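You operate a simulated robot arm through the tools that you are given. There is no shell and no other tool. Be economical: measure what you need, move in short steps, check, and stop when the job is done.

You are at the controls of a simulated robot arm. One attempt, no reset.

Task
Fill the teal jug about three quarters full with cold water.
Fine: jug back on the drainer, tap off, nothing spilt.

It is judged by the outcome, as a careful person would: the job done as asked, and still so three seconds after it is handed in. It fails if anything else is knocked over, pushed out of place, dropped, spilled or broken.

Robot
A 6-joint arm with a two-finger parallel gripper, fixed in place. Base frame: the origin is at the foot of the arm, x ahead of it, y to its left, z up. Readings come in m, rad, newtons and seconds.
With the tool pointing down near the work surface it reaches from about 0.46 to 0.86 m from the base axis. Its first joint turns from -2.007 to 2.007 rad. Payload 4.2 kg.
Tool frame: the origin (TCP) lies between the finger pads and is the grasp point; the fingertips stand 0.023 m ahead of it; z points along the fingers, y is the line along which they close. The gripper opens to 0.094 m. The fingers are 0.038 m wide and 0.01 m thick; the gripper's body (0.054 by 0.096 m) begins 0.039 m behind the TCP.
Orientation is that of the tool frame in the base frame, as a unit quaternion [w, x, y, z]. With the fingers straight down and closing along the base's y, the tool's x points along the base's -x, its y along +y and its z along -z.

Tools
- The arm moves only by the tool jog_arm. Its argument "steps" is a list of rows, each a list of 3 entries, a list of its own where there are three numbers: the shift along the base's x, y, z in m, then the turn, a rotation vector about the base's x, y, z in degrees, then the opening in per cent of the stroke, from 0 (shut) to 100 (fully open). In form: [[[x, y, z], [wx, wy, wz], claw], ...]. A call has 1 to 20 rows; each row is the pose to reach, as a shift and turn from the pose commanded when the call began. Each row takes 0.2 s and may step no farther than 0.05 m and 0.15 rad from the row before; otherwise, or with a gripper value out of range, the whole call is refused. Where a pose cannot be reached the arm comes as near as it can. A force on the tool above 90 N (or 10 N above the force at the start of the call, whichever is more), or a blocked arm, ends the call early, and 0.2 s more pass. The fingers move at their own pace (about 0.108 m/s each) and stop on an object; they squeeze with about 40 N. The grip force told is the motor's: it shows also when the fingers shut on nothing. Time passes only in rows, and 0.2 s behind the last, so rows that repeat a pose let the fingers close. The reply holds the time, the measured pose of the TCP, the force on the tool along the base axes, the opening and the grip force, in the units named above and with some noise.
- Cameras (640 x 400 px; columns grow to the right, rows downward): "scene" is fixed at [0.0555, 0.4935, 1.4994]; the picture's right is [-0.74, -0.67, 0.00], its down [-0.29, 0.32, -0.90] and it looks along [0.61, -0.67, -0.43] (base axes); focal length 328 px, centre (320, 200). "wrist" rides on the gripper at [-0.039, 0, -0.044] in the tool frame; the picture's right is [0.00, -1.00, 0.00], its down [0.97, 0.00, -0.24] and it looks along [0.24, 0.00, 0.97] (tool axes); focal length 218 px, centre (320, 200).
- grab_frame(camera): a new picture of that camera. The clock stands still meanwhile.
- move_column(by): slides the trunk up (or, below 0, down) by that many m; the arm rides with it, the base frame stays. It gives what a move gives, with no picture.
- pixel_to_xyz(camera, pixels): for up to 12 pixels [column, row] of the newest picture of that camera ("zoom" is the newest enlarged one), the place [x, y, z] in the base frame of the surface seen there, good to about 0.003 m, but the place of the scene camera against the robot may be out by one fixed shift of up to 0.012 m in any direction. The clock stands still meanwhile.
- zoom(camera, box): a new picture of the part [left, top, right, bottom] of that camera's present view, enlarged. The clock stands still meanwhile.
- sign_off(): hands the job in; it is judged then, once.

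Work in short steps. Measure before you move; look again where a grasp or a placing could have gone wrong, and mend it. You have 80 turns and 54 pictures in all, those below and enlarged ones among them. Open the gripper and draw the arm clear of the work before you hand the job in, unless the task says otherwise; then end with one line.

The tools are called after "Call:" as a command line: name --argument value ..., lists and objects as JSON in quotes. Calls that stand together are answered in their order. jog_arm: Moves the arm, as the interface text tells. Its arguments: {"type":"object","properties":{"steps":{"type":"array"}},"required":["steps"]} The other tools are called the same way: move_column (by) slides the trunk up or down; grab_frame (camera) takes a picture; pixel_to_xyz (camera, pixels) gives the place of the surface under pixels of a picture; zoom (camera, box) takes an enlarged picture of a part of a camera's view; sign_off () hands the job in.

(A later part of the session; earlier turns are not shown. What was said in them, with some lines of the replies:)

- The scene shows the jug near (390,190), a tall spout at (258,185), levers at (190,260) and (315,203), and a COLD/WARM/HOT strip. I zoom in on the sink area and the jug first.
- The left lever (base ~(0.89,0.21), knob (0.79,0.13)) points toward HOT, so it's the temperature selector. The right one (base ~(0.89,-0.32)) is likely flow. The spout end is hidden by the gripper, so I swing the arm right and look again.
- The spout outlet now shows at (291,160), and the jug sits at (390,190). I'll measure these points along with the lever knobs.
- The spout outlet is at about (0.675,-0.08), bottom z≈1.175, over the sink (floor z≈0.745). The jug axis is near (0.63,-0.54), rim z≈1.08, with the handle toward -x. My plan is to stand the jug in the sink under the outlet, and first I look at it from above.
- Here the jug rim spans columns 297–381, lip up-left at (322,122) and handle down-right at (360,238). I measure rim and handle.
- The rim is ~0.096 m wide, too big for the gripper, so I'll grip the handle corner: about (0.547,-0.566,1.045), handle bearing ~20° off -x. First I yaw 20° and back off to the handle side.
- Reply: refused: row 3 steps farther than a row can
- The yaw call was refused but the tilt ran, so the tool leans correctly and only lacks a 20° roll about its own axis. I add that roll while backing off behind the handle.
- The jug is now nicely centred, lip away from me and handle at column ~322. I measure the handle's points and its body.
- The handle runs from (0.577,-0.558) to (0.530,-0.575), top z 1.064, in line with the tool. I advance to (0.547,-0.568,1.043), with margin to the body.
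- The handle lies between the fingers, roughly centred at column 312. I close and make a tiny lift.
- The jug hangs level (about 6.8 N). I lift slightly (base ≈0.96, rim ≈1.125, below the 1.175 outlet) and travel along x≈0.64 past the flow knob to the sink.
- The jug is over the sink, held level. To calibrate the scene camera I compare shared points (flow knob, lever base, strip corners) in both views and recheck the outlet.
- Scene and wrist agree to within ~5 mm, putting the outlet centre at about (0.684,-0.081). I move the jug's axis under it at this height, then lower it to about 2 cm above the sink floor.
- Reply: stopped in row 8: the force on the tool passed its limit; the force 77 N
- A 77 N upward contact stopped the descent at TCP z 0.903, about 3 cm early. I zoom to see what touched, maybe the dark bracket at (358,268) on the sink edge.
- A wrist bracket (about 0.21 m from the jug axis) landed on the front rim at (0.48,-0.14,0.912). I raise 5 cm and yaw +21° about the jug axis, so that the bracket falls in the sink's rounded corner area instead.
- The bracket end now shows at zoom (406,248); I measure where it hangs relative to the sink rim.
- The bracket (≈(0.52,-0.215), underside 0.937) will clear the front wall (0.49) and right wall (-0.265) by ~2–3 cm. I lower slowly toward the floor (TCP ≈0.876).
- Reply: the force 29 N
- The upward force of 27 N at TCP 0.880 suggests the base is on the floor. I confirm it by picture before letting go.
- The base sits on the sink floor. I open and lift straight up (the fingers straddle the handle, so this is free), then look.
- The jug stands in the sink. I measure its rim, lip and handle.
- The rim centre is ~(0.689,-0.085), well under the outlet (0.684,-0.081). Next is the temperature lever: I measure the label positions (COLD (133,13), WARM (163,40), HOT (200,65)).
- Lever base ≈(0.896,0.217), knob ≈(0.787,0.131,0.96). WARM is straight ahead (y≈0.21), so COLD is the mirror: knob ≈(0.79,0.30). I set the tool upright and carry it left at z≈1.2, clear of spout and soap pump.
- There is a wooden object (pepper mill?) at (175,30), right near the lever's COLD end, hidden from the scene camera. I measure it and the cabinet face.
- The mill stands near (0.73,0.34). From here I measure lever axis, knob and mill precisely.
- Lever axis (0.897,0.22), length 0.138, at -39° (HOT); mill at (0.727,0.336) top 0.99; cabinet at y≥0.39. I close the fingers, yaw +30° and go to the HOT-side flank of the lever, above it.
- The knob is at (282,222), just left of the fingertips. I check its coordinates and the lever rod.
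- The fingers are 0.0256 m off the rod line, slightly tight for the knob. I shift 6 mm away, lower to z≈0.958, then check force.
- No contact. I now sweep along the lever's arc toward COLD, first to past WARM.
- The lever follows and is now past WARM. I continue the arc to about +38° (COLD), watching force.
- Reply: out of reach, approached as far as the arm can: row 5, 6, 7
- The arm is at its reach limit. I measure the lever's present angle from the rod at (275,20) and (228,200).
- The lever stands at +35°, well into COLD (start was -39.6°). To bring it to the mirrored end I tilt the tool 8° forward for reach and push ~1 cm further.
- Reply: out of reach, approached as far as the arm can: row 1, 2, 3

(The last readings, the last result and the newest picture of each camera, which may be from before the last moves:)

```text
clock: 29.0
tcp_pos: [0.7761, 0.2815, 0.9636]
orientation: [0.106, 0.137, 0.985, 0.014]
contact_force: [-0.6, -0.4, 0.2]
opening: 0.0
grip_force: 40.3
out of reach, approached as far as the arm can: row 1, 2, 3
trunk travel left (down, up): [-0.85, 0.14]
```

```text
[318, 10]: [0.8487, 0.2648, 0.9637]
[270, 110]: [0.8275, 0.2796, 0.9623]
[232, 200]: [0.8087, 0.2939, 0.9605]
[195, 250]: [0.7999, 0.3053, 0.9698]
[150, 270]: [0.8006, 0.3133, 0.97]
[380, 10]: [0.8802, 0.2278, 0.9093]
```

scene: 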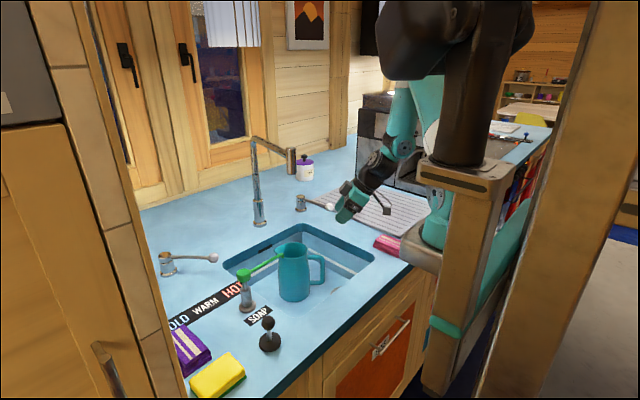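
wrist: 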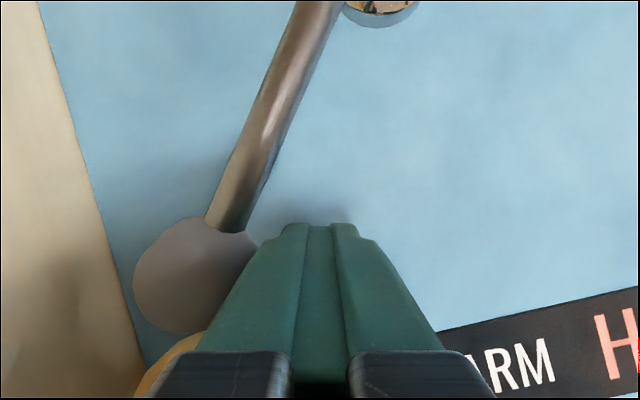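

The lever is now at ≈ +39°, fully mirrored to COLD. I back off, rise, and travel to the right side along x≈0.56, clear of the spout.

Call:
jog_arm --steps '[[[-0.012, -0.02, 0], [0, 0, 0], 0], [[-0.02, -0.035, 0.02], [0, 0, 0], 0], [[-0.03, -0.04, 0.06], [0, 0, 0], 0], [[-0.05, -0.05, 0.1], [-1.1, 0, 5.2], 0], [[-0.08, -0.06, 0.13], [-2.2, 0, 10.4], 0], [[-0.11, -0.08, 0.16], [-3.3, 0, 15.6], 0], [[-0.14, -0.1, 0.19], [-3.3, 0, 15.6], 0], [[-0.18, -0.12, 0.21], [-3.3, 0, 15.6], 0], [[-0.21, -0.15, 0.23], [-3.3, 0, 15.6], 0], [[-0.22, -0.19, 0.25], [-3.3, 0, 15.6], 0]]'

Call:
jog_arm --steps '[[[0, -0.05, 0], [0, 0, 0], 20], [[0, -0.1, 0], [0, 0, 0], 40], [[0, -0.15, 0], [0, 0, 0], 50], [[0, -0.2, 0], [0, 0, 0], 50], [[0, -0.25, 0], [0, 0, 0], 50], [[0, -0.3, 0], [0, 0, 0], 50], [[0, -0.35, 0], [0, 0, 0], 50], [[0.01, -0.395, 0], [0, 0, 0], 50]]'

Call:
grab_frame --camera "scene"

Call:
grab_frame --camera "wrist"

```text
clock: 31.2
tcp_pos: [0.5543, 0.0922, 1.2138]
orientation: [0.109, 0.0, 0.994, -0.001]
contact_force: [0.0, 0.6, 0.7]
opening: 0.0
grip_force: 40.1
trunk travel left (down, up): [-0.85, 0.14]
```

```text
clock: 33.0
tcp_pos: [0.5689, -0.3028, 1.2126]
orientation: [0.106, 0.0, 0.994, -0.001]
contact_force: [0.4, 0.6, 0.8]
opening: 0.047
grip_force: 0.1
trunk travel left (down, up): [-0.85, 0.14]
```

```text
17 pictures are left
```

scene: 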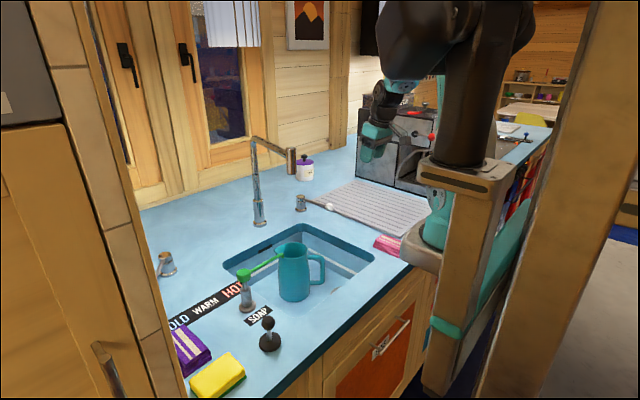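

```text
16 pictures are left
```

wrist: 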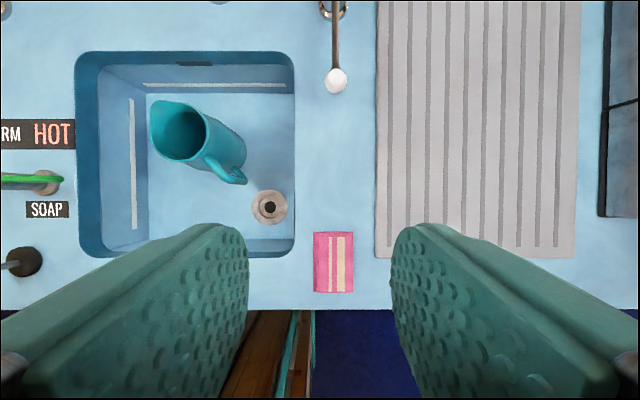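

The temperature lever stayed put. The flow knob shows at (336,80), rod going up to (335,5). I measure it.

Call:
pixel_to_xyz --camera "wrist" --pixels '[[336, 80], [336, 70], [335, 50], [334, 10], [328, 80], [345, 80], [326, 10]]'

```text
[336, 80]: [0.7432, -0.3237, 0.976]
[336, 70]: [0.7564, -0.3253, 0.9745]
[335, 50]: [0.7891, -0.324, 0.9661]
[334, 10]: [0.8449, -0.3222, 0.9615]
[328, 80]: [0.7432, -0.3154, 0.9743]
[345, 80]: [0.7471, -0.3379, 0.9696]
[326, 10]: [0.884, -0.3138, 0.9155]
```

Knob centre (0.744,-0.325,0.967). I move above it with the half-open fingers straddling, tilting 10° more for reach, then descend.

Call:
jog_arm --steps '[[[0.04, -0.005, -0.02], [0, -3, 0], 50], [[0.08, -0.01, -0.04], [0, -6, 0], 50], [[0.12, -0.015, -0.06], [0, -10, 0], 50], [[0.15, -0.022, -0.09], [0, -10, 0], 50], [[0.175, -0.022, -0.13], [0, -10, 0], 50], [[0.183, -0.022, -0.17], [0, -10, 0], 50], [[0.183, -0.022, -0.21], [0, -10, 0], 50], [[0.183, -0.022, -0.243], [0, -10, 0], 50], [[0.183, -0.022, -0.243], [0, -10, 0], 50]]'

Call:
grab_frame --camera "wrist"

```text
clock: 35.0
tcp_pos: [0.7503, -0.3267, 0.9692]
orientation: [0.195, 0.0, 0.981, -0.001]
contact_force: [-1.1, 0.7, -0.2]
opening: 0.0471
grip_force: 0.0
trunk travel left (down, up): [-0.85, 0.14]
```

```text
15 pictures are left
```

wrist: 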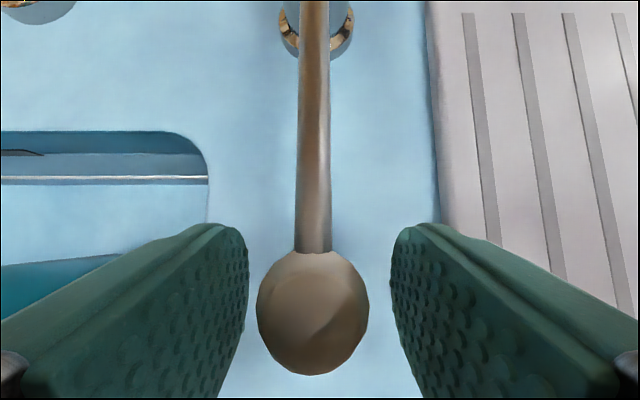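

The knob is nicely between the fingers. I push gently 3 cm toward +y (about 8° of lever) and look for water.

Call:
jog_arm --steps '[[[0, 0.015, 0], [0, 0, 0], 50], [[0.002, 0.03, 0], [0, 0, 0], 50]]'

Call:
zoom --camera "scene" --box '[240, 130, 400, 310]'

```text
clock: 35.6
tcp_pos: [0.7496, -0.3062, 0.9713]
orientation: [0.195, 0.005, 0.981, -0.008]
contact_force: [-1.5, -47.7, -1.8]
opening: 0.0681
grip_force: 23.3
trunk travel left (down, up): [-0.85, 0.14]
```

```text
2.22 times, centred on (320, 220) of scene
```

zoom: 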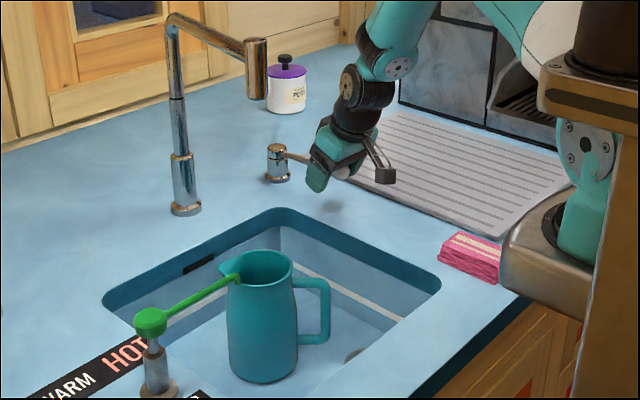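

A stop resists at 48 N in +y, so the lever must open the other way. I return and push gently toward -y.

Call:
jog_arm --steps '[[[-0.001, -0.015, 0], [0, 0, 0], 50], [[-0.002, -0.03, 0], [0, 0, 0], 50], [[-0.002, -0.045, 0], [0, 0, 0], 50], [[-0.001, -0.055, 0], [0, 0, 0], 50]]'

Call:
zoom --camera "scene" --box '[240, 130, 400, 310]'

```text
clock: 36.6
tcp_pos: [0.7508, -0.3434, 0.9695]
orientation: [0.193, -0.005, 0.981, 0.006]
contact_force: [-6.3, 47.3, 9.1]
opening: 0.068
grip_force: 24.0
trunk travel left (down, up): [-0.85, 0.14]
```

```text
2.22 times, centred on (320, 220) of scene
```

zoom: 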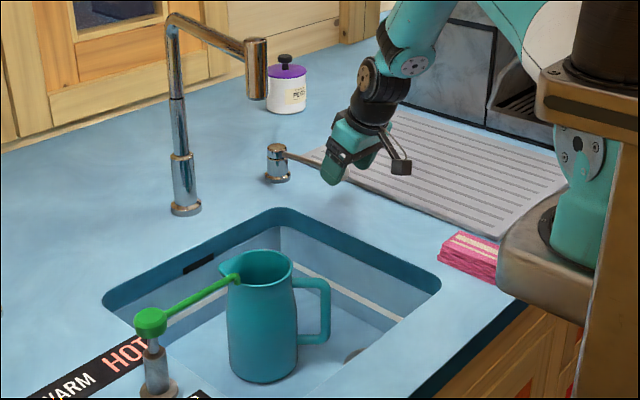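

It's blocked sideways both ways, so this is a lift lever. I recentre on the knob, grip it, and raise it a few degrees along its arc.

Call:
jog_arm --steps '[[[-0.001, 0.025, 0], [0, 0, 0], 50], [[-0.003, 0.025, 0], [0, 0, 0], 0], [[-0.003, 0.025, 0], [0, 0, 0], 0], [[-0.003, 0.025, 0], [0, 0, 0], 0], [[-0.003, 0.025, 0.01], [0, 3.8, 0], 0], [[-0.002, 0.025, 0.02], [0, 7.6, 0], 0]]'

Call:
zoom --camera "scene" --box '[240, 130, 400, 310]'

```text
clock: 38.0
tcp_pos: [0.7523, -0.3248, 0.9903]
orientation: [0.131, -0.001, 0.991, 0.0]
contact_force: [29.4, 12.8, -4.5]
opening: 0.0315
grip_force: 45.6
trunk travel left (down, up): [-0.85, 0.14]
```

```text
2.22 times, centred on (320, 220) of scene
```

zoom: 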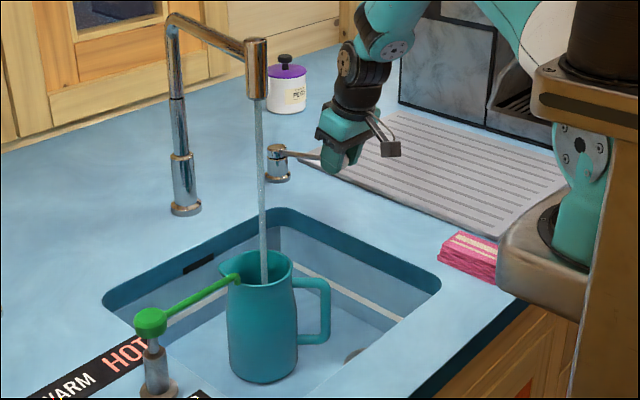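

Water flows into the jug. I hold here 2 seconds and measure the water level.

Call:
jog_arm --steps '[[[0, 0, 0], [0, 0, 0], 0], [[0, 0, 0], [0, 0, 0], 0], [[0, 0, 0], [0, 0, 0], 0], [[0, 0, 0], [0, 0, 0], 0], [[0, 0, 0], [0, 0, 0], 0], [[0, 0, 0], [0, 0, 0], 0], [[0, 0, 0], [0, 0, 0], 0], [[0, 0, 0], [0, 0, 0], 0], [[0, 0, 0], [0, 0, 0], 0]]'

Call:
zoom --camera "scene" --box '[265, 225, 335, 305]'

Call:
pixel_to_xyz --camera "zoom" --pixels '[[200, 70], [220, 120], [270, 140], [250, 150], [300, 110], [320, 90], [230, 140], [290, 130], [210, 100]]'

```text
clock: 40.0
tcp_pos: [0.7512, -0.3242, 0.9892]
orientation: [0.129, -0.001, 0.992, 0.0]
contact_force: [26.9, 11.3, -2.6]
opening: 0.0312
grip_force: 45.1
trunk travel left (down, up): [-0.85, 0.14]
```

```text
5.00 times, centred on (300, 265) of scene
```

zoom: 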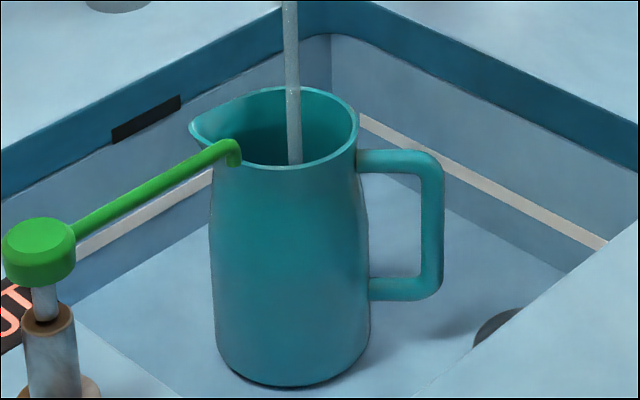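

```text
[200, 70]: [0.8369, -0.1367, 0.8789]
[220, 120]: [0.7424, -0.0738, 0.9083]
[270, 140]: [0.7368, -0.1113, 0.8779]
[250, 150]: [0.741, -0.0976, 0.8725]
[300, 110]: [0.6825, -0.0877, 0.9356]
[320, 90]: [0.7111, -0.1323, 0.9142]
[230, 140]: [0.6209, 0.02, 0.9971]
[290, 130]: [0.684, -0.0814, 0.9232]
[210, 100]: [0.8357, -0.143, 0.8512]
```

The level is not yet visible (I see far wall down to ~0.87; three quarters is ≈0.879). I hold 2 s more and look again.

Call:
jog_arm --steps '[[[0, 0, 0], [0, 0, 0], 0], [[0, 0, 0], [0, 0, 0], 0], [[0, 0, 0], [0, 0, 0], 0], [[0, 0, 0], [0, 0, 0], 0], [[0, 0, 0], [0, 0, 0], 0], [[0, 0, 0], [0, 0, 0], 0], [[0, 0, 0], [0, 0, 0], 0]]'

Call:
zoom --camera "scene" --box '[275, 235, 315, 265]'

Call:
pixel_to_xyz --camera "zoom" --pixels '[[250, 160], [250, 180], [250, 200], [250, 220], [250, 235], [200, 200], [230, 230], [350, 200], [370, 180], [330, 235], [300, 230], [230, 215]]'

```text
clock: 41.6
tcp_pos: [0.7498, -0.3252, 0.9899]
orientation: [0.13, -0.001, 0.992, 0.001]
contact_force: [25.6, 11.2, -2.1]
opening: 0.031
grip_force: 45.1
trunk travel left (down, up): [-0.85, 0.14]
```

```text
13.33 times, centred on (295, 250) of scene
```

zoom: 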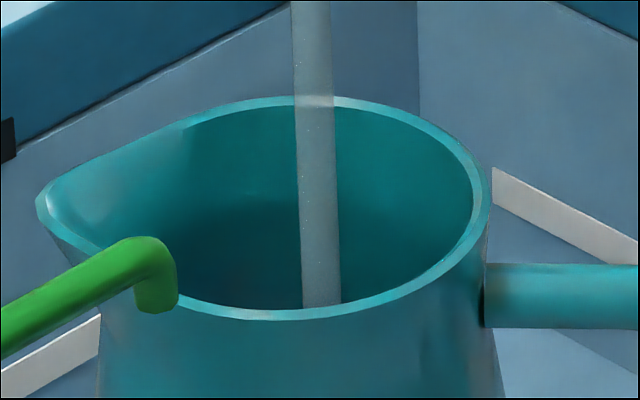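

```text
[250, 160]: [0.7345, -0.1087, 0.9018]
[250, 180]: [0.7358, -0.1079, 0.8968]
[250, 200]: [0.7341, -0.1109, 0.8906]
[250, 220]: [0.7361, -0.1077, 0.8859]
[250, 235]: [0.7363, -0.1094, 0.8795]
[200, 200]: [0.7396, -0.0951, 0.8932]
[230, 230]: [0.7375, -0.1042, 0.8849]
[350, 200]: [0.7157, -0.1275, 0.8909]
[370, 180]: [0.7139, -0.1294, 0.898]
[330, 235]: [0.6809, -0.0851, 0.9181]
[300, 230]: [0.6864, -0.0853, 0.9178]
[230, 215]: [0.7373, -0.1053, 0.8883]
```

I check deeper pixels along the visible far wall at column 250 for a flat (water) section.

Call:
pixel_to_xyz --camera "zoom" --pixels '[[250, 250], [250, 260], [250, 270], [250, 280], [250, 290], [250, 300], [220, 285], [280, 300], [360, 280], [400, 250]]'

```text
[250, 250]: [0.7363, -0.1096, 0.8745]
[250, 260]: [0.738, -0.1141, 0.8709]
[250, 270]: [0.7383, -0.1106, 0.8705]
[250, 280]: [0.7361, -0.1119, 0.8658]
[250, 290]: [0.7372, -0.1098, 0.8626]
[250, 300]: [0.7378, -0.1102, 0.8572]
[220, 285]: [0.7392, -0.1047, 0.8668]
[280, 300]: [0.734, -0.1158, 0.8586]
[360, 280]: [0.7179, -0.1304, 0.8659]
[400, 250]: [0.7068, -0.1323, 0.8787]
```

The level is still below 0.857 after ~4 s. Rather than guess the rate, I close the tap fully by lowering the knob back to its stop, then look from above to find the rate.

Call:
jog_arm --steps '[[[-0.001, 0, -0.01], [0, -3.8, 0], 0], [[-0.001, 0, -0.021], [0, -7.6, 0], 0], [[-0.001, 0, -0.022], [0, -7.6, 0], 0]]'

Call:
zoom --camera "scene" --box '[240, 130, 400, 310]'

```text
clock: 42.4
tcp_pos: [0.7469, -0.3248, 0.9691]
orientation: [0.194, 0.0, 0.981, 0.0]
contact_force: [-6.4, 17.4, 27.1]
opening: 0.031
grip_force: 44.9
trunk travel left (down, up): [-0.85, 0.14]
```

```text
2.22 times, centred on (320, 220) of scene
```

zoom: 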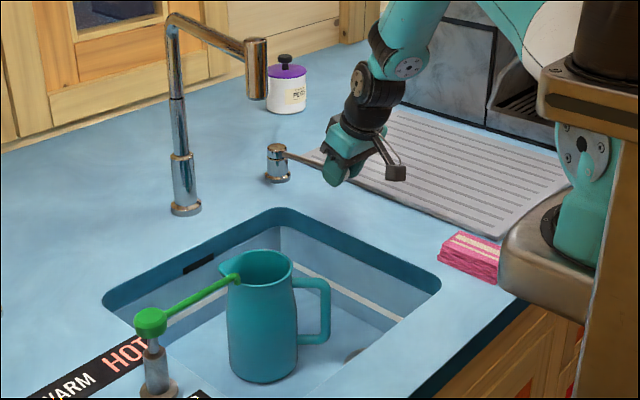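

The tap closes properly. I release the knob, rise, and move to a viewpoint in front of the spout looking down into the jug.

Call:
jog_arm --steps '[[[0, 0, 0.002], [0, 0, 0], 50], [[0, 0, 0.002], [0, 0, 0], 50], [[0, 0, 0.04], [0, 0, 0], 50], [[0, 0, 0.08], [0, 0, 0], 50], [[-0.02, 0, 0.12], [0, 0, 0], 50], [[-0.05, 0, 0.15], [0, 0, 0], 50], [[-0.09, 0.01, 0.17], [0, 0, 0], 50], [[-0.13, 0.02, 0.19], [0, 0, 0], 50], [[-0.17, 0.04, 0.21], [0, 0, 0], 50], [[-0.197, 0.07, 0.231], [0, 0, 0], 50], [[-0.197, 0.12, 0.231], [0, 0, 0], 50], [[-0.197, 0.17, 0.231], [0, 0, 0], 50], [[-0.197, 0.22, 0.231], [0, 0, 0], 50], [[-0.197, 0.24, 0.231], [0, 0, 0], 50]]'

Call:
zoom --camera "wrist" --box '[220, 60, 420, 200]'

```text
clock: 45.4
tcp_pos: [0.5499, -0.0879, 1.2009]
orientation: [0.194, 0.001, 0.981, -0.001]
contact_force: [0.3, 0.1, 0.1]
opening: 0.0469
grip_force: 0.0
trunk travel left (down, up): [-0.85, 0.14]
```

```text
2.86 times, centred on (320, 130) of wrist
```

zoom: 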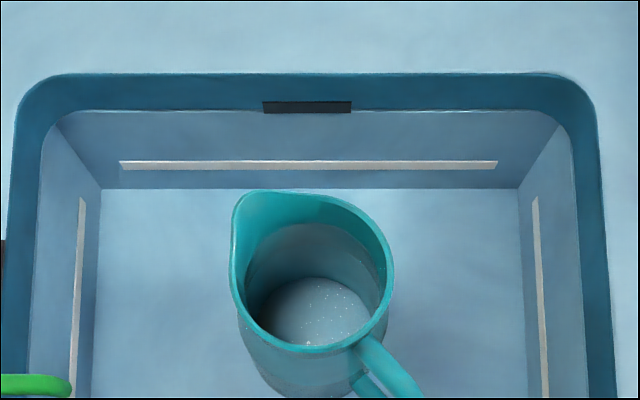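

The grey translucent area inside the jug starts at (305,225). I probe depths there.

Call:
pixel_to_xyz --camera "zoom" --pixels '[[310, 205], [310, 218], [310, 228], [310, 240], [310, 260], [310, 285], [310, 310], [310, 335], [260, 260], [365, 270], [280, 300], [345, 300]]'

```text
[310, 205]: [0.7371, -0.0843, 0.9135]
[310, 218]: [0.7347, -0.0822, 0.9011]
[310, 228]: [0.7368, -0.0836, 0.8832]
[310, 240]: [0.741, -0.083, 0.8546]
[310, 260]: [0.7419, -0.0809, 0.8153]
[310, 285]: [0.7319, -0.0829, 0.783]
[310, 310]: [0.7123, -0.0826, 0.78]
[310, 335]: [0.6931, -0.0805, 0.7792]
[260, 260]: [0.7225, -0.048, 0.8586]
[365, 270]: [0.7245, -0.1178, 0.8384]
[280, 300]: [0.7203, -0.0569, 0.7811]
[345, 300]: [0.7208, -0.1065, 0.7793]
```

The water surface is at z≈0.780, about 22 mm deep after ~4.5 s (≈5 mm/s). Target ≈0.879 needs ~20 s more at that opening. I return to the knob the same way.

Call:
jog_arm --steps '[[[0, -0.04, 0], [0, 0, 0], 50], [[0, -0.09, 0], [0, 0, 0], 50], [[0, -0.14, 0], [0, 0, 0], 50], [[0.01, -0.18, 0], [0, 0, 0], 50], [[0.03, -0.215, -0.01], [0, 0, 0], 50], [[0.07, -0.23, -0.03], [0, 0, 0], 50], [[0.11, -0.24, -0.05], [0, 0, 0], 50], [[0.15, -0.24, -0.075], [0, 0, 0], 50], [[0.18, -0.24, -0.1], [0, 0, 0], 50], [[0.197, -0.24, -0.14], [0, 0, 0], 50], [[0.199, -0.24, -0.18], [0, 0, 0], 50], [[0.199, -0.24, -0.22], [0, 0, 0], 50], [[0.199, -0.24, -0.231], [0, 0, 0], 50], [[0.199, -0.24, -0.231], [0, 0, 0], 50]]'

Call:
jog_arm --steps '[[[0, 0, 0], [0, 0, 0], 0], [[0, 0, 0], [0, 0, 0], 0], [[0, 0, 0], [0, 0, 0], 0], [[0, 0, 0.01], [0, 3.8, 0], 0], [[0.001, 0, 0.02], [0, 7.6, 0], 0]]'

Call:
zoom --camera "scene" --box '[240, 130, 400, 310]'

```text
clock: 48.4
tcp_pos: [0.7509, -0.3253, 0.9677]
orientation: [0.195, 0.001, 0.981, -0.001]
contact_force: [-0.1, 0.4, 0.2]
opening: 0.0472
grip_force: 0.1
trunk travel left (down, up): [-0.85, 0.14]
```

```text
clock: 49.6
tcp_pos: [0.7538, -0.3251, 0.9877]
orientation: [0.13, 0.0, 0.992, -0.001]
contact_force: [21.0, 0.2, -10.4]
opening: 0.0313
grip_force: 44.7
trunk travel left (down, up): [-0.85, 0.14]
```

```text
2.22 times, centred on (320, 220) of scene
```

zoom: 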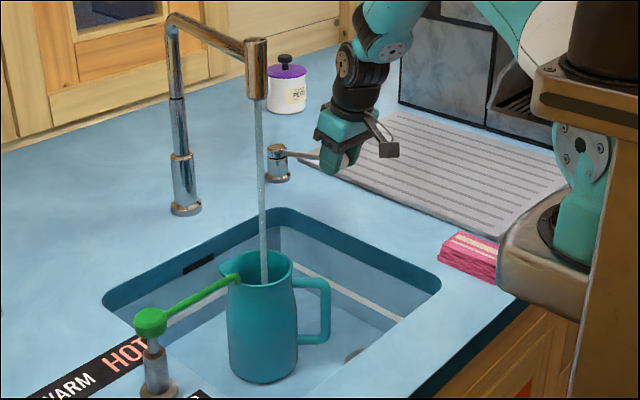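

Water runs again. I hold for three calls of 4.2 s each.

Call:
jog_arm --steps '[[[0, 0, 0], [0, 0, 0], 0], [[0, 0, 0], [0, 0, 0], 0], [[0, 0, 0], [0, 0, 0], 0], [[0, 0, 0], [0, 0, 0], 0], [[0, 0, 0], [0, 0, 0], 0], [[0, 0, 0], [0, 0, 0], 0], [[0, 0, 0], [0, 0, 0], 0], [[0, 0, 0], [0, 0, 0], 0], [[0, 0, 0], [0, 0, 0], 0], [[0, 0, 0], [0, 0, 0], 0], [[0, 0, 0], [0, 0, 0], 0], [[0, 0, 0], [0, 0, 0], 0], [[0, 0, 0], [0, 0, 0], 0], [[0, 0, 0], [0, 0, 0], 0], [[0, 0, 0], [0, 0, 0], 0], [[0, 0, 0], [0, 0, 0], 0], [[0, 0, 0], [0, 0, 0], 0], [[0, 0, 0], [0, 0, 0], 0], [[0, 0, 0], [0, 0, 0], 0], [[0, 0, 0], [0, 0, 0], 0]]'

Call:
jog_arm --steps '[[[0, 0, 0], [0, 0, 0], 0], [[0, 0, 0], [0, 0, 0], 0], [[0, 0, 0], [0, 0, 0], 0], [[0, 0, 0], [0, 0, 0], 0], [[0, 0, 0], [0, 0, 0], 0], [[0, 0, 0], [0, 0, 0], 0], [[0, 0, 0], [0, 0, 0], 0], [[0, 0, 0], [0, 0, 0], 0], [[0, 0, 0], [0, 0, 0], 0], [[0, 0, 0], [0, 0, 0], 0], [[0, 0, 0], [0, 0, 0], 0], [[0, 0, 0], [0, 0, 0], 0], [[0, 0, 0], [0, 0, 0], 0], [[0, 0, 0], [0, 0, 0], 0], [[0, 0, 0], [0, 0, 0], 0], [[0, 0, 0], [0, 0, 0], 0], [[0, 0, 0], [0, 0, 0], 0], [[0, 0, 0], [0, 0, 0], 0], [[0, 0, 0], [0, 0, 0], 0], [[0, 0, 0], [0, 0, 0], 0]]'

Call:
jog_arm --steps '[[[0, 0, 0], [0, 0, 0], 0], [[0, 0, 0], [0, 0, 0], 0], [[0, 0, 0], [0, 0, 0], 0], [[0, 0, 0], [0, 0, 0], 0], [[0, 0, 0], [0, 0, 0], 0], [[0, 0, 0], [0, 0, 0], 0], [[0, 0, 0], [0, 0, 0], 0], [[0, 0, 0], [0, 0, 0], 0], [[0, 0, 0], [0, 0, 0], 0], [[0, 0, 0], [0, 0, 0], 0], [[0, 0, 0], [0, 0, 0], 0], [[0, 0, 0], [0, 0, 0], 0], [[0, 0, 0], [0, 0, 0], 0], [[0, 0, 0], [0, 0, 0], 0], [[0, 0, 0], [0, 0, 0], 0], [[0, 0, 0], [0, 0, 0], 0], [[0, 0, 0], [0, 0, 0], 0], [[0, 0, 0], [0, 0, 0], 0], [[0, 0, 0], [0, 0, 0], 0], [[0, 0, 0], [0, 0, 0], 0]]'

Call:
zoom --camera "scene" --box '[275, 235, 315, 265]'

Call:
pixel_to_xyz --camera "zoom" --pixels '[[250, 180], [250, 200], [250, 220], [250, 235], [250, 250], [250, 260], [250, 270], [250, 280], [250, 290], [250, 300], [360, 280], [380, 270]]'

```text
clock: 53.8
tcp_pos: [0.7537, -0.3256, 0.9886]
orientation: [0.128, -0.002, 0.992, 0.0]
contact_force: [29.4, 9.4, -4.0]
opening: 0.0312
grip_force: 44.8
trunk travel left (down, up): [-0.85, 0.14]
```

```text
clock: 58.0
tcp_pos: [0.7542, -0.3258, 0.9878]
orientation: [0.129, -0.001, 0.992, 0.0]
contact_force: [28.2, 9.6, -5.0]
opening: 0.0312
grip_force: 44.8
trunk travel left (down, up): [-0.85, 0.14]
```

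```text
clock: 62.2
tcp_pos: [0.7525, -0.3245, 0.9883]
orientation: [0.129, -0.001, 0.992, 0.0]
contact_force: [23.9, 11.6, -5.4]
opening: 0.0312
grip_force: 45.1
trunk travel left (down, up): [-0.85, 0.14]
```

```text
13.33 times, centred on (295, 250) of scene
```

zoom: 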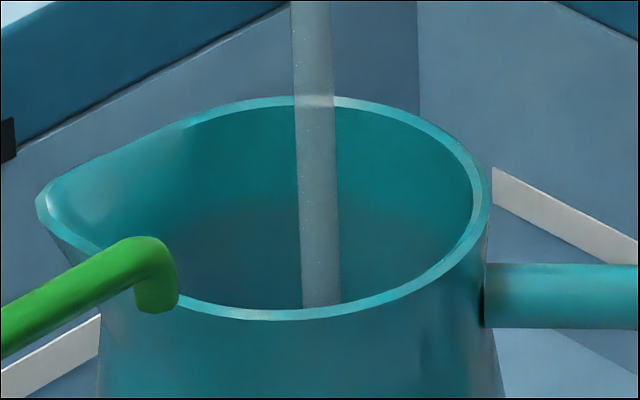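

```text
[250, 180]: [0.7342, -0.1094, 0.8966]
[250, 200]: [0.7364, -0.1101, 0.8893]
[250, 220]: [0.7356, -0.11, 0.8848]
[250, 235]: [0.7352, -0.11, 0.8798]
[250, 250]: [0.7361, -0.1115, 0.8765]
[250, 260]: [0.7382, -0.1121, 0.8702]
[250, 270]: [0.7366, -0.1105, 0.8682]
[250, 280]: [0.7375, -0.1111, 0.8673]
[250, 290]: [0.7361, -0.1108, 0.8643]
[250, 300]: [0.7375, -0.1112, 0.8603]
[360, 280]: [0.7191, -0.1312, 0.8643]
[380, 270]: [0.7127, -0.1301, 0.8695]
```

The depth readings still show wall down to 0.860, but the tint changed, so I won't rely on the oblique view. I close the tap now and look from above for an accurate level.

Call:
jog_arm --steps '[[[-0.001, 0, -0.01], [0, -3.8, 0], 0], [[-0.001, 0, -0.021], [0, -7.6, 0], 0], [[-0.001, 0, -0.022], [0, -7.6, 0], 0]]'

Call:
jog_arm --steps '[[[0, 0, 0.002], [0, 0, 0], 50], [[0, 0, 0.002], [0, 0, 0], 50], [[0, 0, 0.04], [0, 0, 0], 50], [[0, 0, 0.08], [0, 0, 0], 50], [[-0.02, 0, 0.12], [0, 0, 0], 50], [[-0.05, 0, 0.15], [0, 0, 0], 50], [[-0.09, 0.01, 0.17], [0, 0, 0], 50], [[-0.13, 0.02, 0.19], [0, 0, 0], 50], [[-0.17, 0.04, 0.21], [0, 0, 0], 50], [[-0.197, 0.07, 0.231], [0, 0, 0], 50], [[-0.197, 0.12, 0.231], [0, 0, 0], 50], [[-0.197, 0.17, 0.231], [0, 0, 0], 50], [[-0.197, 0.22, 0.231], [0, 0, 0], 50], [[-0.197, 0.24, 0.231], [0, 0, 0], 50]]'

Call:
zoom --camera "wrist" --box '[220, 60, 420, 200]'

Call:
pixel_to_xyz --camera "zoom" --pixels '[[310, 205], [310, 218], [310, 228], [310, 240], [310, 260], [310, 285], [310, 310], [310, 335], [260, 260], [365, 270], [280, 300], [345, 300]]'

```text
clock: 63.0
tcp_pos: [0.7493, -0.3252, 0.9672]
orientation: [0.193, 0.0, 0.981, -0.001]
contact_force: [6.2, 14.5, 18.0]
opening: 0.0314
grip_force: 45.1
trunk travel left (down, up): [-0.85, 0.14]
```

```text
clock: 66.0
tcp_pos: [0.5538, -0.0873, 1.1982]
orientation: [0.194, 0.0, 0.981, -0.001]
contact_force: [-0.5, -1.1, 0.0]
opening: 0.0469
grip_force: 0.0
trunk travel left (down, up): [-0.85, 0.14]
```

```text
2.86 times, centred on (320, 130) of wrist
```

zoom: 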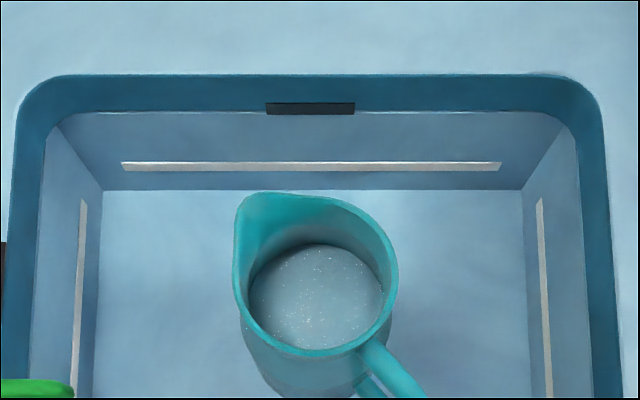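

```text
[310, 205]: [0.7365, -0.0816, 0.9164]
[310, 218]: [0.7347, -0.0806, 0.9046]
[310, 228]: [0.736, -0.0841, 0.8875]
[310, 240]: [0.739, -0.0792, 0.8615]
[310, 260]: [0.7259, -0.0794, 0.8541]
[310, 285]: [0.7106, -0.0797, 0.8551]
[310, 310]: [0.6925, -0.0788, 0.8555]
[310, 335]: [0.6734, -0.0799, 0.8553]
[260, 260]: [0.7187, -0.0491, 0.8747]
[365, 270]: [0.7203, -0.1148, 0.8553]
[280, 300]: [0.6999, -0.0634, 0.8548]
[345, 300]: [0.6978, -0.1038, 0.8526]
```

The level is now 0.855 (≈60 %; 5.55 mm/s). About 0.878 gives three quarters, so ~4.1 s more. I return to the knob.

Call:
jog_arm --steps '[[[0, -0.04, 0], [0, 0, 0], 50], [[0, -0.09, 0], [0, 0, 0], 50], [[0, -0.14, 0], [0, 0, 0], 50], [[0.01, -0.18, 0], [0, 0, 0], 50], [[0.03, -0.215, -0.01], [0, 0, 0], 50], [[0.07, -0.23, -0.03], [0, 0, 0], 50], [[0.11, -0.24, -0.05], [0, 0, 0], 50], [[0.15, -0.24, -0.075], [0, 0, 0], 50], [[0.18, -0.24, -0.1], [0, 0, 0], 50], [[0.197, -0.24, -0.14], [0, 0, 0], 50], [[0.198, -0.24, -0.18], [0, 0, 0], 50], [[0.198, -0.24, -0.22], [0, 0, 0], 50], [[0.198, -0.24, -0.231], [0, 0, 0], 50], [[0.198, -0.24, -0.231], [0, 0, 0], 50]]'

```text
clock: 69.0
tcp_pos: [0.7527, -0.326, 0.9658]
orientation: [0.194, 0.0, 0.981, -0.001]
contact_force: [0.1, -0.4, -1.1]
opening: 0.0471
grip_force: 0.1
trunk travel left (down, up): [-0.85, 0.14]
```

Same pose as before around the knob. I grip, lift identically, hold, and close, all in sequence.

Call:
jog_arm --steps '[[[0, 0, 0], [0, 0, 0], 0], [[0, 0, 0], [0, 0, 0], 0], [[0, 0, 0], [0, 0, 0], 0], [[0, 0, 0.01], [0, 3.8, 0], 0], [[0.001, 0, 0.02], [0, 7.6, 0], 0]]'

Call:
jog_arm --steps '[[[0, 0, 0], [0, 0, 0], 0], [[0, 0, 0], [0, 0, 0], 0], [[0, 0, 0], [0, 0, 0], 0], [[0, 0, 0], [0, 0, 0], 0], [[0, 0, 0], [0, 0, 0], 0], [[0, 0, 0], [0, 0, 0], 0], [[0, 0, 0], [0, 0, 0], 0], [[0, 0, 0], [0, 0, 0], 0], [[0, 0, 0], [0, 0, 0], 0], [[0, 0, 0], [0, 0, 0], 0], [[0, 0, 0], [0, 0, 0], 0], [[0, 0, 0], [0, 0, 0], 0], [[0, 0, 0], [0, 0, 0], 0], [[0, 0, 0], [0, 0, 0], 0], [[0, 0, 0], [0, 0, 0], 0]]'

Call:
jog_arm --steps '[[[-0.001, 0, -0.01], [0, -3.8, 0], 0], [[-0.001, 0, -0.021], [0, -7.6, 0], 0], [[-0.001, 0, -0.022], [0, -7.6, 0], 0], [[-0.001, 0, -0.022], [0, -7.6, 0], 0]]'

Call:
jog_arm --steps '[[[0, 0, 0.002], [0, 0, 0], 50], [[0, 0, 0.002], [0, 0, 0], 50], [[0, 0, 0.04], [0, 0, 0], 50], [[0, 0, 0.08], [0, 0, 0], 50], [[-0.02, 0, 0.12], [0, 0, 0], 50], [[-0.05, 0, 0.15], [0, 0, 0], 50], [[-0.09, 0.01, 0.17], [0, 0, 0], 50], [[-0.13, 0.02, 0.19], [0, 0, 0], 50], [[-0.17, 0.04, 0.21], [0, 0, 0], 50], [[-0.197, 0.07, 0.231], [0, 0, 0], 50], [[-0.197, 0.12, 0.231], [0, 0, 0], 50], [[-0.197, 0.17, 0.231], [0, 0, 0], 50], [[-0.197, 0.22, 0.231], [0, 0, 0], 50], [[-0.197, 0.24, 0.231], [0, 0, 0], 50]]'

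Call:
grab_frame --camera "wrist"

Call:
pixel_to_xyz --camera "wrist" --pixels '[[316, 151], [316, 160], [317, 168], [317, 174], [335, 155], [306, 165], [290, 150], [347, 150], [316, 182], [350, 190], [360, 198], [345, 184]]'

```text
clock: 70.2
tcp_pos: [0.755, -0.3243, 0.9856]
orientation: [0.13, -0.001, 0.992, 0.0]
contact_force: [26.6, 6.7, -12.3]
opening: 0.0311
grip_force: 45.1
trunk travel left (down, up): [-0.85, 0.14]
```

```text
clock: 73.4
tcp_pos: [0.7541, -0.3257, 0.9861]
orientation: [0.13, 0.0, 0.992, -0.001]
contact_force: [29.4, 6.8, -2.3]
opening: 0.0312
grip_force: 45.0
trunk travel left (down, up): [-0.85, 0.14]
```

```text
clock: 74.4
tcp_pos: [0.7501, -0.3255, 0.9655]
orientation: [0.193, 0.0, 0.981, 0.0]
contact_force: [3.0, 16.1, 15.7]
opening: 0.0311
grip_force: 44.6
trunk travel left (down, up): [-0.85, 0.14]
```

```text
clock: 77.4
tcp_pos: [0.5531, -0.0868, 1.1967]
orientation: [0.194, 0.0, 0.981, -0.001]
contact_force: [0.1, -1.3, 0.1]
opening: 0.047
grip_force: 0.0
trunk travel left (down, up): [-0.85, 0.14]
```

```text
4 pictures are left
```

wrist: 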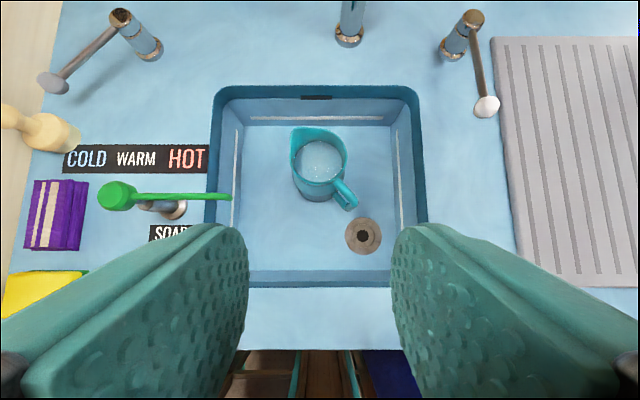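

```text
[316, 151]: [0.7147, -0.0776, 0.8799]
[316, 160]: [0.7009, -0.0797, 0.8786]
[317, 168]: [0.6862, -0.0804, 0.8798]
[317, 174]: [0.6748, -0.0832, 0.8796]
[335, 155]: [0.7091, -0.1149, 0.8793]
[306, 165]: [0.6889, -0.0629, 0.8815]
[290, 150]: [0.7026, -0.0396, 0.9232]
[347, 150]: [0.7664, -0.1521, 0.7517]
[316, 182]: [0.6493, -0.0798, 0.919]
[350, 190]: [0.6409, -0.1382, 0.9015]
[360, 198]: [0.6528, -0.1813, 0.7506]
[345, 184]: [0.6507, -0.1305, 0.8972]
```

Level 0.8796 — 0.122 of 0.1635 m, i.e. three quarters; tap off with no stream, everything in place. Next I reorient (yaw 41°, tilt 35°) to fetch the jug by its handle.

Call:
jog_arm --steps '[[[0.0, -0.02, 0], [0, 0, 6.8], 60], [[0.0, -0.04, 0], [0, 0, 13.6], 60], [[0.005, -0.06, -0.01], [0, 0, 20.4], 60], [[0.01, -0.08, -0.02], [0, 0, 27.2], 60], [[0.02, -0.095, -0.03], [0, 0, 34], 60], [[0.027, -0.1, -0.047], [0, 0, 40.9], 60]]'

Call:
jog_arm --steps '[[[0, 0, -0.03], [4.33, -4.98, 0], 60], [[0, 0, -0.06], [8.66, -9.97, 0], 60], [[0, 0, -0.09], [8.66, -9.97, 0], 60], [[0, 0, -0.09], [8.66, -9.97, 0], 60]]'

Call:
grab_frame --camera "wrist"

Call:
pixel_to_xyz --camera "wrist" --pixels '[[316, 185], [316, 190], [316, 200], [317, 210], [317, 220], [317, 230], [317, 240], [316, 178]]'

```text
clock: 78.8
tcp_pos: [0.5812, -0.1872, 1.1473]
orientation: [0.182, -0.344, 0.919, 0.068]
contact_force: [-0.3, 0.7, 0.5]
opening: 0.0564
grip_force: 0.1
trunk travel left (down, up): [-0.85, 0.14]
```

```text
clock: 79.8
tcp_pos: [0.5808, -0.187, 1.0581]
orientation: [0.286, -0.333, 0.892, 0.106]
contact_force: [-0.4, 0.2, 1.3]
opening: 0.0565
grip_force: 0.0
trunk travel left (down, up): [-0.85, 0.14]
```

```text
3 pictures are left
```

wrist: 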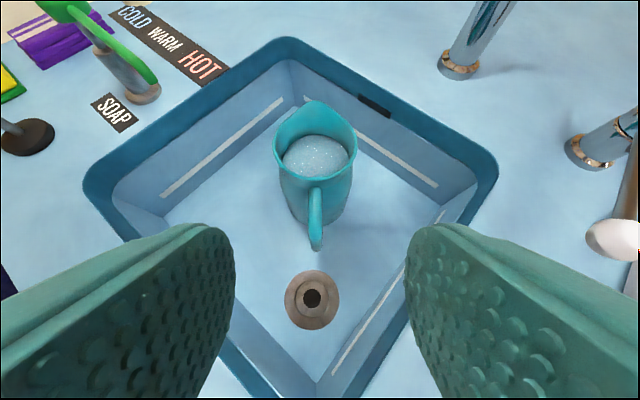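

```text
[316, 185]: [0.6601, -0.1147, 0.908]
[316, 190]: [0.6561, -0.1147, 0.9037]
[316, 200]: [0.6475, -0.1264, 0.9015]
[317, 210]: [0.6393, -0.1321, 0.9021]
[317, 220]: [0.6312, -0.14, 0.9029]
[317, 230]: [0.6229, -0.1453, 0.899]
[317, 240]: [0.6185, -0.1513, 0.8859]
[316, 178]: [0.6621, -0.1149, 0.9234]
```

Same picture as before: the jug hasn't moved. I descend onto the handle (3–4 mm closer to the body than before) and close.

Call:
jog_arm --steps '[[[0.015, 0.016, -0.034], [0, 0, 0], 60], [[0.03, 0.031, -0.068], [0, 0, 0], 60], [[0.05, 0.051, -0.1], [0, 0, 0], 60], [[0.05, 0.051, -0.14], [0, 0, 0], 60], [[0.05, 0.051, -0.177], [0, 0, 0], 60], [[0.05, 0.051, -0.177], [0, 0, 0], 60], [[0.05, 0.051, -0.177], [0, 0, 0], 0], [[0.05, 0.051, -0.177], [0, 0, 0], 0], [[0.05, 0.051, -0.177], [0, 0, 0], 0], [[0.05, 0.051, -0.177], [0, 0, 0], 0]]'

Call:
jog_arm --steps '[[[0, 0, 0.004], [0, 0, 0], 0], [[0, 0, 0.008], [0, 0, 0], 0], [[0, 0, 0.012], [0, 0, 0], 0], [[0, 0, 0.015], [0, 0, 0], 0], [[0, 0, 0.015], [0, 0, 0], 0], [[0, 0, 0.015], [0, 0, 0], 0]]'

Call:
zoom --camera "scene" --box '[240, 200, 400, 320]'

```text
clock: 82.0
tcp_pos: [0.6312, -0.1345, 0.8821]
orientation: [0.287, -0.332, 0.892, 0.105]
contact_force: [4.1, -1.5, -0.6]
opening: 0.016
grip_force: 40.0
trunk travel left (down, up): [-0.85, 0.14]
```

```text
clock: 83.4
tcp_pos: [0.631, -0.1344, 0.8965]
orientation: [0.286, -0.331, 0.893, 0.106]
contact_force: [-0.2, 0.1, -14.6]
opening: 0.0159
grip_force: 39.6
trunk travel left (down, up): [-0.85, 0.14]
```

```text
3.33 times, centred on (320, 260) of scene
```

zoom: 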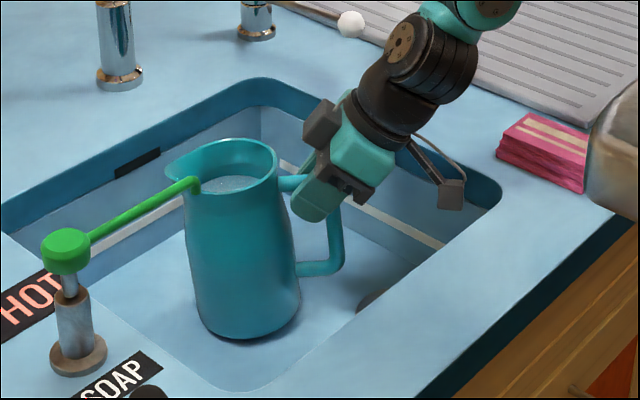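

The jug is up with 14.6 N, but it appears to lean a bit forward. I measure the rim heights to quantify the tilt.

Call:
pixel_to_xyz --camera "zoom" --pixels '[[170, 166], [205, 143], [272, 155], [275, 175], [240, 192], [200, 185], [230, 180], [245, 183], [250, 335], [290, 186], [320, 267]]'

```text
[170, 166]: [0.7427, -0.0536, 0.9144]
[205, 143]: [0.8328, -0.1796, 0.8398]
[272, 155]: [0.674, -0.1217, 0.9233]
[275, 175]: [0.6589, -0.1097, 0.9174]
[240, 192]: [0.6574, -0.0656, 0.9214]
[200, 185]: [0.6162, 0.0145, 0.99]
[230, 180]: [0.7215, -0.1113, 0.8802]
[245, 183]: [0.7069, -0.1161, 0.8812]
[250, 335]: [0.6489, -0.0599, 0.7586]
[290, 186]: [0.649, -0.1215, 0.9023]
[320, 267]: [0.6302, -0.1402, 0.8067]
```

The jug leans about 7° forward: the loaded handle slipped slightly in the pads. I set it back down and regrip closer to the body with a steeper tool (22° tilt), so the fingertips also brace against the jug wall.

Call:
jog_arm --steps '[[[0, 0, -0.004], [0, 0, 0], 0], [[0, 0, -0.008], [0, 0, 0], 0], [[0, 0, -0.012], [0, 0, 0], 0], [[0, 0, -0.015], [0, 0, 0], 0], [[0, 0, -0.016], [0, 0, 0], 0], [[0, 0, -0.016], [0, 0, 0], 0]]'

```text
clock: 84.8
tcp_pos: [0.63, -0.1368, 0.8813]
orientation: [0.288, -0.332, 0.892, 0.105]
contact_force: [-9.5, -12.8, 20.5]
opening: 0.0159
grip_force: 40.3
trunk travel left (down, up): [-0.85, 0.14]
```

It's back on the floor. I open, rise 7 cm, and steepen the tool by 13.6°.

Call:
jog_arm --steps '[[[0, 0, 0.001], [0, 0, 0], 60], [[0, 0, 0.001], [0, 0, 0], 60], [[0, 0, 0.001], [0, 0, 0], 60], [[0, 0, 0.03], [0, 0, 0], 60], [[0, 0, 0.07], [0, 0, 0], 60], [[0, 0, 0.08], [-4.45, 5.15, 0], 60], [[0, 0, 0.08], [-8.9, 10.3, 0], 60], [[0, 0, 0.08], [-8.9, 10.3, 0], 60]]'

Call:
grab_frame --camera "wrist"

Call:
pixel_to_xyz --camera "wrist" --pixels '[[320, 160], [320, 175], [320, 190], [320, 205], [320, 220], [320, 235], [300, 200], [340, 200], [320, 145], [320, 130], [320, 100], [320, 250]]'

```text
clock: 86.6
tcp_pos: [0.6314, -0.1357, 0.9603]
orientation: [0.177, -0.342, 0.921, 0.066]
contact_force: [0.3, 0.3, -0.6]
opening: 0.0563
grip_force: 0.0
trunk travel left (down, up): [-0.85, 0.14]
```

```text
1 pictures are left
```

wrist: 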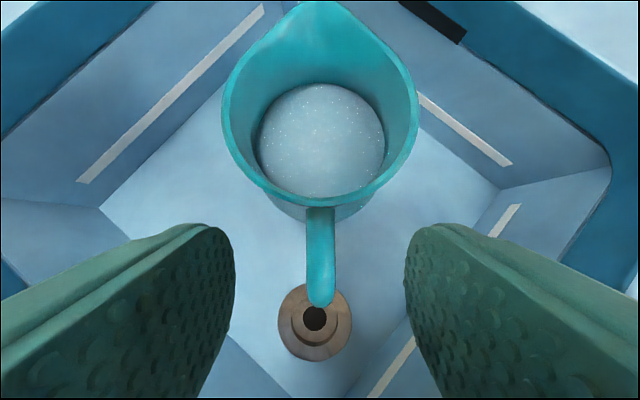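

```text
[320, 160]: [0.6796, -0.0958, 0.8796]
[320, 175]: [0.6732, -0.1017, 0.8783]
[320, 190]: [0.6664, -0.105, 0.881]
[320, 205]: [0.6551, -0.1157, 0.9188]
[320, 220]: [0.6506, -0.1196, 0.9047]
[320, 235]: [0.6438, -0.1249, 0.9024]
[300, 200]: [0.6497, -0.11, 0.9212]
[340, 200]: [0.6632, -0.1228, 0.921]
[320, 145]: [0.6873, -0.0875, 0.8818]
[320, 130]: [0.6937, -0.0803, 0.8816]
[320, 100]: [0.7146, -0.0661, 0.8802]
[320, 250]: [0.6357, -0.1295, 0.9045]
```

Jug upright, level unchanged (0.880), handle along column 320. I descend to (0.6337,-0.1344,0.886), close, and lift a little.

Call:
jog_arm --steps '[[[0.0023, 0.0013, -0.025], [0, 0, 0], 60], [[0.0023, 0.0013, -0.05], [0, 0, 0], 60], [[0.0023, 0.0013, -0.065], [0, 0, 0], 60], [[0.0023, 0.0013, -0.074], [0, 0, 0], 60], [[0.0023, 0.0013, -0.074], [0, 0, 0], 0], [[0.0023, 0.0013, -0.074], [0, 0, 0], 0], [[0.0023, 0.0013, -0.074], [0, 0, 0], 0], [[0.0023, 0.0013, -0.074], [0, 0, 0], 0]]'

```text
clock: 88.4
tcp_pos: [0.6329, -0.1345, 0.8852]
orientation: [0.178, -0.343, 0.92, 0.065]
contact_force: [-5.5, -5.2, 2.2]
opening: 0.016
grip_force: 39.6
trunk travel left (down, up): [-0.85, 0.14]
```

A light 7 N body contact shows the fingertips are braced on the jug wall. I lift slowly with 3° pre-compensation, moving forward away from the spout as it rises.

Call:
jog_arm --steps '[[[0, 0, 0.005], [0.66, -0.76, 0], 0], [[0, 0, 0.012], [1.3, -1.5, 0], 0], [[0, 0, 0.025], [1.97, -2.27, 0], 0], [[0, 0, 0.045], [1.97, -2.27, 0], 0], [[-0.01, 0, 0.065], [1.97, -2.27, 0], 0], [[-0.02, 0, 0.085], [1.97, -2.27, 0], 0], [[-0.03, 0, 0.105], [1.97, -2.27, 0], 0], [[-0.04, 0, 0.125], [1.97, -2.27, 0], 0], [[-0.05, 0, 0.145], [1.97, -2.27, 0], 0], [[-0.055, 0, 0.165], [1.97, -2.27, 0], 0], [[-0.055, 0, 0.185], [1.97, -2.27, 0], 0], [[-0.055, 0, 0.2], [1.97, -2.27, 0], 0]]'

Call:
zoom --camera "scene" --box '[240, 150, 400, 300]'

Call:
pixel_to_xyz --camera "zoom" --pixels '[[220, 100], [320, 200], [300, 250], [250, 120]]'

```text
clock: 91.0
tcp_pos: [0.5802, -0.1359, 1.0865]
orientation: [0.202, -0.341, 0.915, 0.076]
contact_force: [0.0, -0.6, -15.4]
opening: 0.0158
grip_force: 39.9
trunk travel left (down, up): [-0.85, 0.14]
```

```text
2.67 times, centred on (320, 225) of scene
```

zoom: 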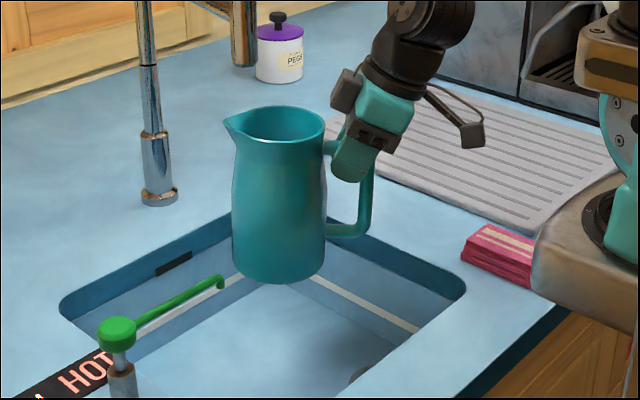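

```text
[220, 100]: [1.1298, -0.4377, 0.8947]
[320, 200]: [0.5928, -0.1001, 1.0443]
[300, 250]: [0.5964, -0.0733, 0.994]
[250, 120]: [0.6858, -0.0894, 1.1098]
```

The jug looks upright now. I confirm via rim and base points on this last picture, and measure the drainer too.

Call:
pixel_to_xyz --camera "zoom" --pixels '[[227, 121], [324, 122], [280, 139], [300, 137], [250, 132], [278, 280], [240, 268], [318, 270], [366, 225], [366, 185], [500, 150], [440, 195]]'

```text
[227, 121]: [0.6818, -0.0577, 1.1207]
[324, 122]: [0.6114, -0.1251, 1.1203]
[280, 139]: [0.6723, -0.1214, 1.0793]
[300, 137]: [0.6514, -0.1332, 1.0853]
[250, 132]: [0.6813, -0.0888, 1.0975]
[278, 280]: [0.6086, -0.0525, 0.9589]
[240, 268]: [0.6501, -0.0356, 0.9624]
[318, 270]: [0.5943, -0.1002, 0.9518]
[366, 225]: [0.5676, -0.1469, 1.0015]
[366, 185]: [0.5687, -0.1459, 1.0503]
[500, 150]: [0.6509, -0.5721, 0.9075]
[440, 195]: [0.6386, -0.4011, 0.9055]
```

The rim is level (lip 1.1207, handle side 1.1203) and the grip holds at 15 N. I carry it gently back over the drainer, turning yaw back to 20° so the wrist stays away from the coffee machine.

Call:
jog_arm --steps '[[[-0.0005, -0.008, 0], [0, 0, -0.4], 0], [[-0.0015, -0.025, 0], [0, 0, -1.2], 0], [[-0.003, -0.045, 0], [0, 0, -2.3], 0], [[-0.004, -0.068, 0], [0, 0, -3.4], 0], [[-0.0055, -0.091, 0], [0, 0, -4.5], 0], [[-0.007, -0.114, 0], [0, 0, -5.7], 0], [[-0.0085, -0.137, 0], [0, 0, -6.8], 0], [[-0.01, -0.16, 0], [0, 0, -8], 0], [[-0.0115, -0.183, 0], [0, 0, -9.1], 0], [[-0.013, -0.206, 0], [0, 0, -10.3], 0], [[-0.0145, -0.229, 0], [0, 0, -11.4], 0], [[-0.016, -0.252, 0], [0, 0, -12.5], 0], [[-0.0175, -0.275, 0], [0, 0, -13.7], 0], [[-0.019, -0.298, 0], [0, 0, -14.8], 0], [[-0.0205, -0.321, 0], [0, 0, -16], 0], [[-0.022, -0.344, 0], [0, 0, -17.1], 0], [[-0.0235, -0.367, 0], [0, 0, -18.3], 0], [[-0.025, -0.39, 0], [0, 0, -19.4], 0], [[-0.0258, -0.41, 0], [0, 0, -20.4], 0], [[-0.026, -0.42, 0], [0, 0, -21], 0]]'

```text
clock: 95.2
tcp_pos: [0.5511, -0.5548, 1.085]
orientation: [0.212, -0.169, 0.962, 0.038]
contact_force: [-0.4, 0.3, -14.6]
opening: 0.0155
grip_force: 40.3
trunk travel left (down, up): [-0.85, 0.14]
```

Still carrying 14.6 N over the drainer. I lower in small steps to just above expected contact (TCP ≈1.047).

Call:
jog_arm --steps '[[[0, 0, -0.01], [0, 0, 0], 0], [[0, 0, -0.02], [0, 0, 0], 0], [[0, 0, -0.027], [0, 0, 0], 0], [[0, 0, -0.031], [0, 0, 0], 0], [[0, 0, -0.034], [0, 0, 0], 0], [[0, 0, -0.034], [0, 0, 0], 0]]'

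```text
clock: 96.6
tcp_pos: [0.5528, -0.5565, 1.0542]
orientation: [0.214, -0.169, 0.961, 0.034]
contact_force: [-7.1, -2.7, 12.0]
opening: 0.0158
grip_force: 39.9
trunk travel left (down, up): [-0.85, 0.14]
```

Contact came about 7 mm early, meaning the front base edge touched first (lip ~3° low). I rotate the tool 3° lip-up while lowering the handle side, so the base comes down flat.

Call:
jog_arm --steps '[[[0, 0, -0.001], [0.5, -1.4, 0], 0], [[0, 0, -0.003], [1.03, -2.82, 0], 0], [[0, 0, -0.003], [1.03, -2.82, 0], 0]]'

```text
clock: 97.4
tcp_pos: [0.5526, -0.5544, 1.0493]
orientation: [0.238, -0.168, 0.956, 0.042]
contact_force: [-10.5, -5.0, 11.9]
opening: 0.0158
grip_force: 39.9
trunk travel left (down, up): [-0.85, 0.14]
```

I go down a further 3 mm toward the known resting height.

Call:
jog_arm --steps '[[[0, 0, -0.0015], [0, 0, 0], 0], [[0, 0, -0.003], [0, 0, 0], 0], [[0, 0, -0.003], [0, 0, 0], 0]]'

```text
clock: 98.2
tcp_pos: [0.5517, -0.5547, 1.0497]
orientation: [0.24, -0.168, 0.955, 0.039]
contact_force: [-7.7, -5.8, 33.8]
opening: 0.0158
grip_force: 39.8
trunk travel left (down, up): [-0.85, 0.14]
```

The height no longer changes while force rises to 34 N: the base is flat on the drainer. I relieve the pressure, open, and back off straight up.

Call:
jog_arm --steps '[[[0, 0, 0.002], [0, 0, 0], 0], [[0, 0, 0.002], [0, 0, 0], 20], [[0, 0, 0.002], [0, 0, 0], 40], [[0, 0, 0.002], [0, 0, 0], 65], [[0, 0, 0.002], [0, 0, 0], 65]]'

```text
clock: 99.4
tcp_pos: [0.552, -0.5537, 1.0483]
orientation: [0.239, -0.167, 0.956, 0.042]
contact_force: [-0.2, 0.6, 0.9]
opening: 0.0609
grip_force: 0.0
trunk travel left (down, up): [-0.85, 0.14]
```

Forces are zero; released. I retreat up and back, clear of the jug.

Call:
jog_arm --steps '[[[0, 0, 0.02], [0, 0, 0], 65], [[-0.005, 0, 0.045], [0, 0, 0], 65], [[-0.015, -0.003, 0.075], [0, 0, 0], 65], [[-0.03, -0.005, 0.11], [0, 0, 0], 65], [[-0.04, 0.0, 0.145], [0, 0, 0], 65], [[-0.05, 0.02, 0.17], [0, 0, 0], 65], [[-0.05, 0.06, 0.18], [0, 0, 0], 65], [[-0.05, 0.1, 0.18], [0, 0, 0], 65], [[-0.05, 0.14, 0.18], [0, 0, 0], 65]]'

Call:
pixel_to_xyz --camera "scene" --pixels '[[390, 190], [391, 166], [378, 168], [390, 214]]'

```text
clock: 101.4
tcp_pos: [0.5011, -0.4152, 1.2279]
orientation: [0.238, -0.167, 0.956, 0.042]
contact_force: [0.9, -1.1, -0.9]
opening: 0.0612
grip_force: 0.2
trunk travel left (down, up): [-0.85, 0.14]
```

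```text
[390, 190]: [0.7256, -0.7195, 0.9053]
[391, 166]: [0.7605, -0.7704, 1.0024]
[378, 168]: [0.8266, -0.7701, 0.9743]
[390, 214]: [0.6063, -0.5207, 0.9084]
```

No pictures are left, so the last checks are the readings: the base was pressed flat on the drainer, forces were zero on release, and nothing touched during the retreat. The arm is clear with the gripper open, so I hand in.

Call:
sign_off

```text
The job is handed in.
```

The teal jug is about three quarters full of cold water (measured at 75 % before I moved it) and back on the drainer, with the tap off and no spill seen. I had no pictures left after the final placing, so the jug standing upright there is judged from force and height readings only.
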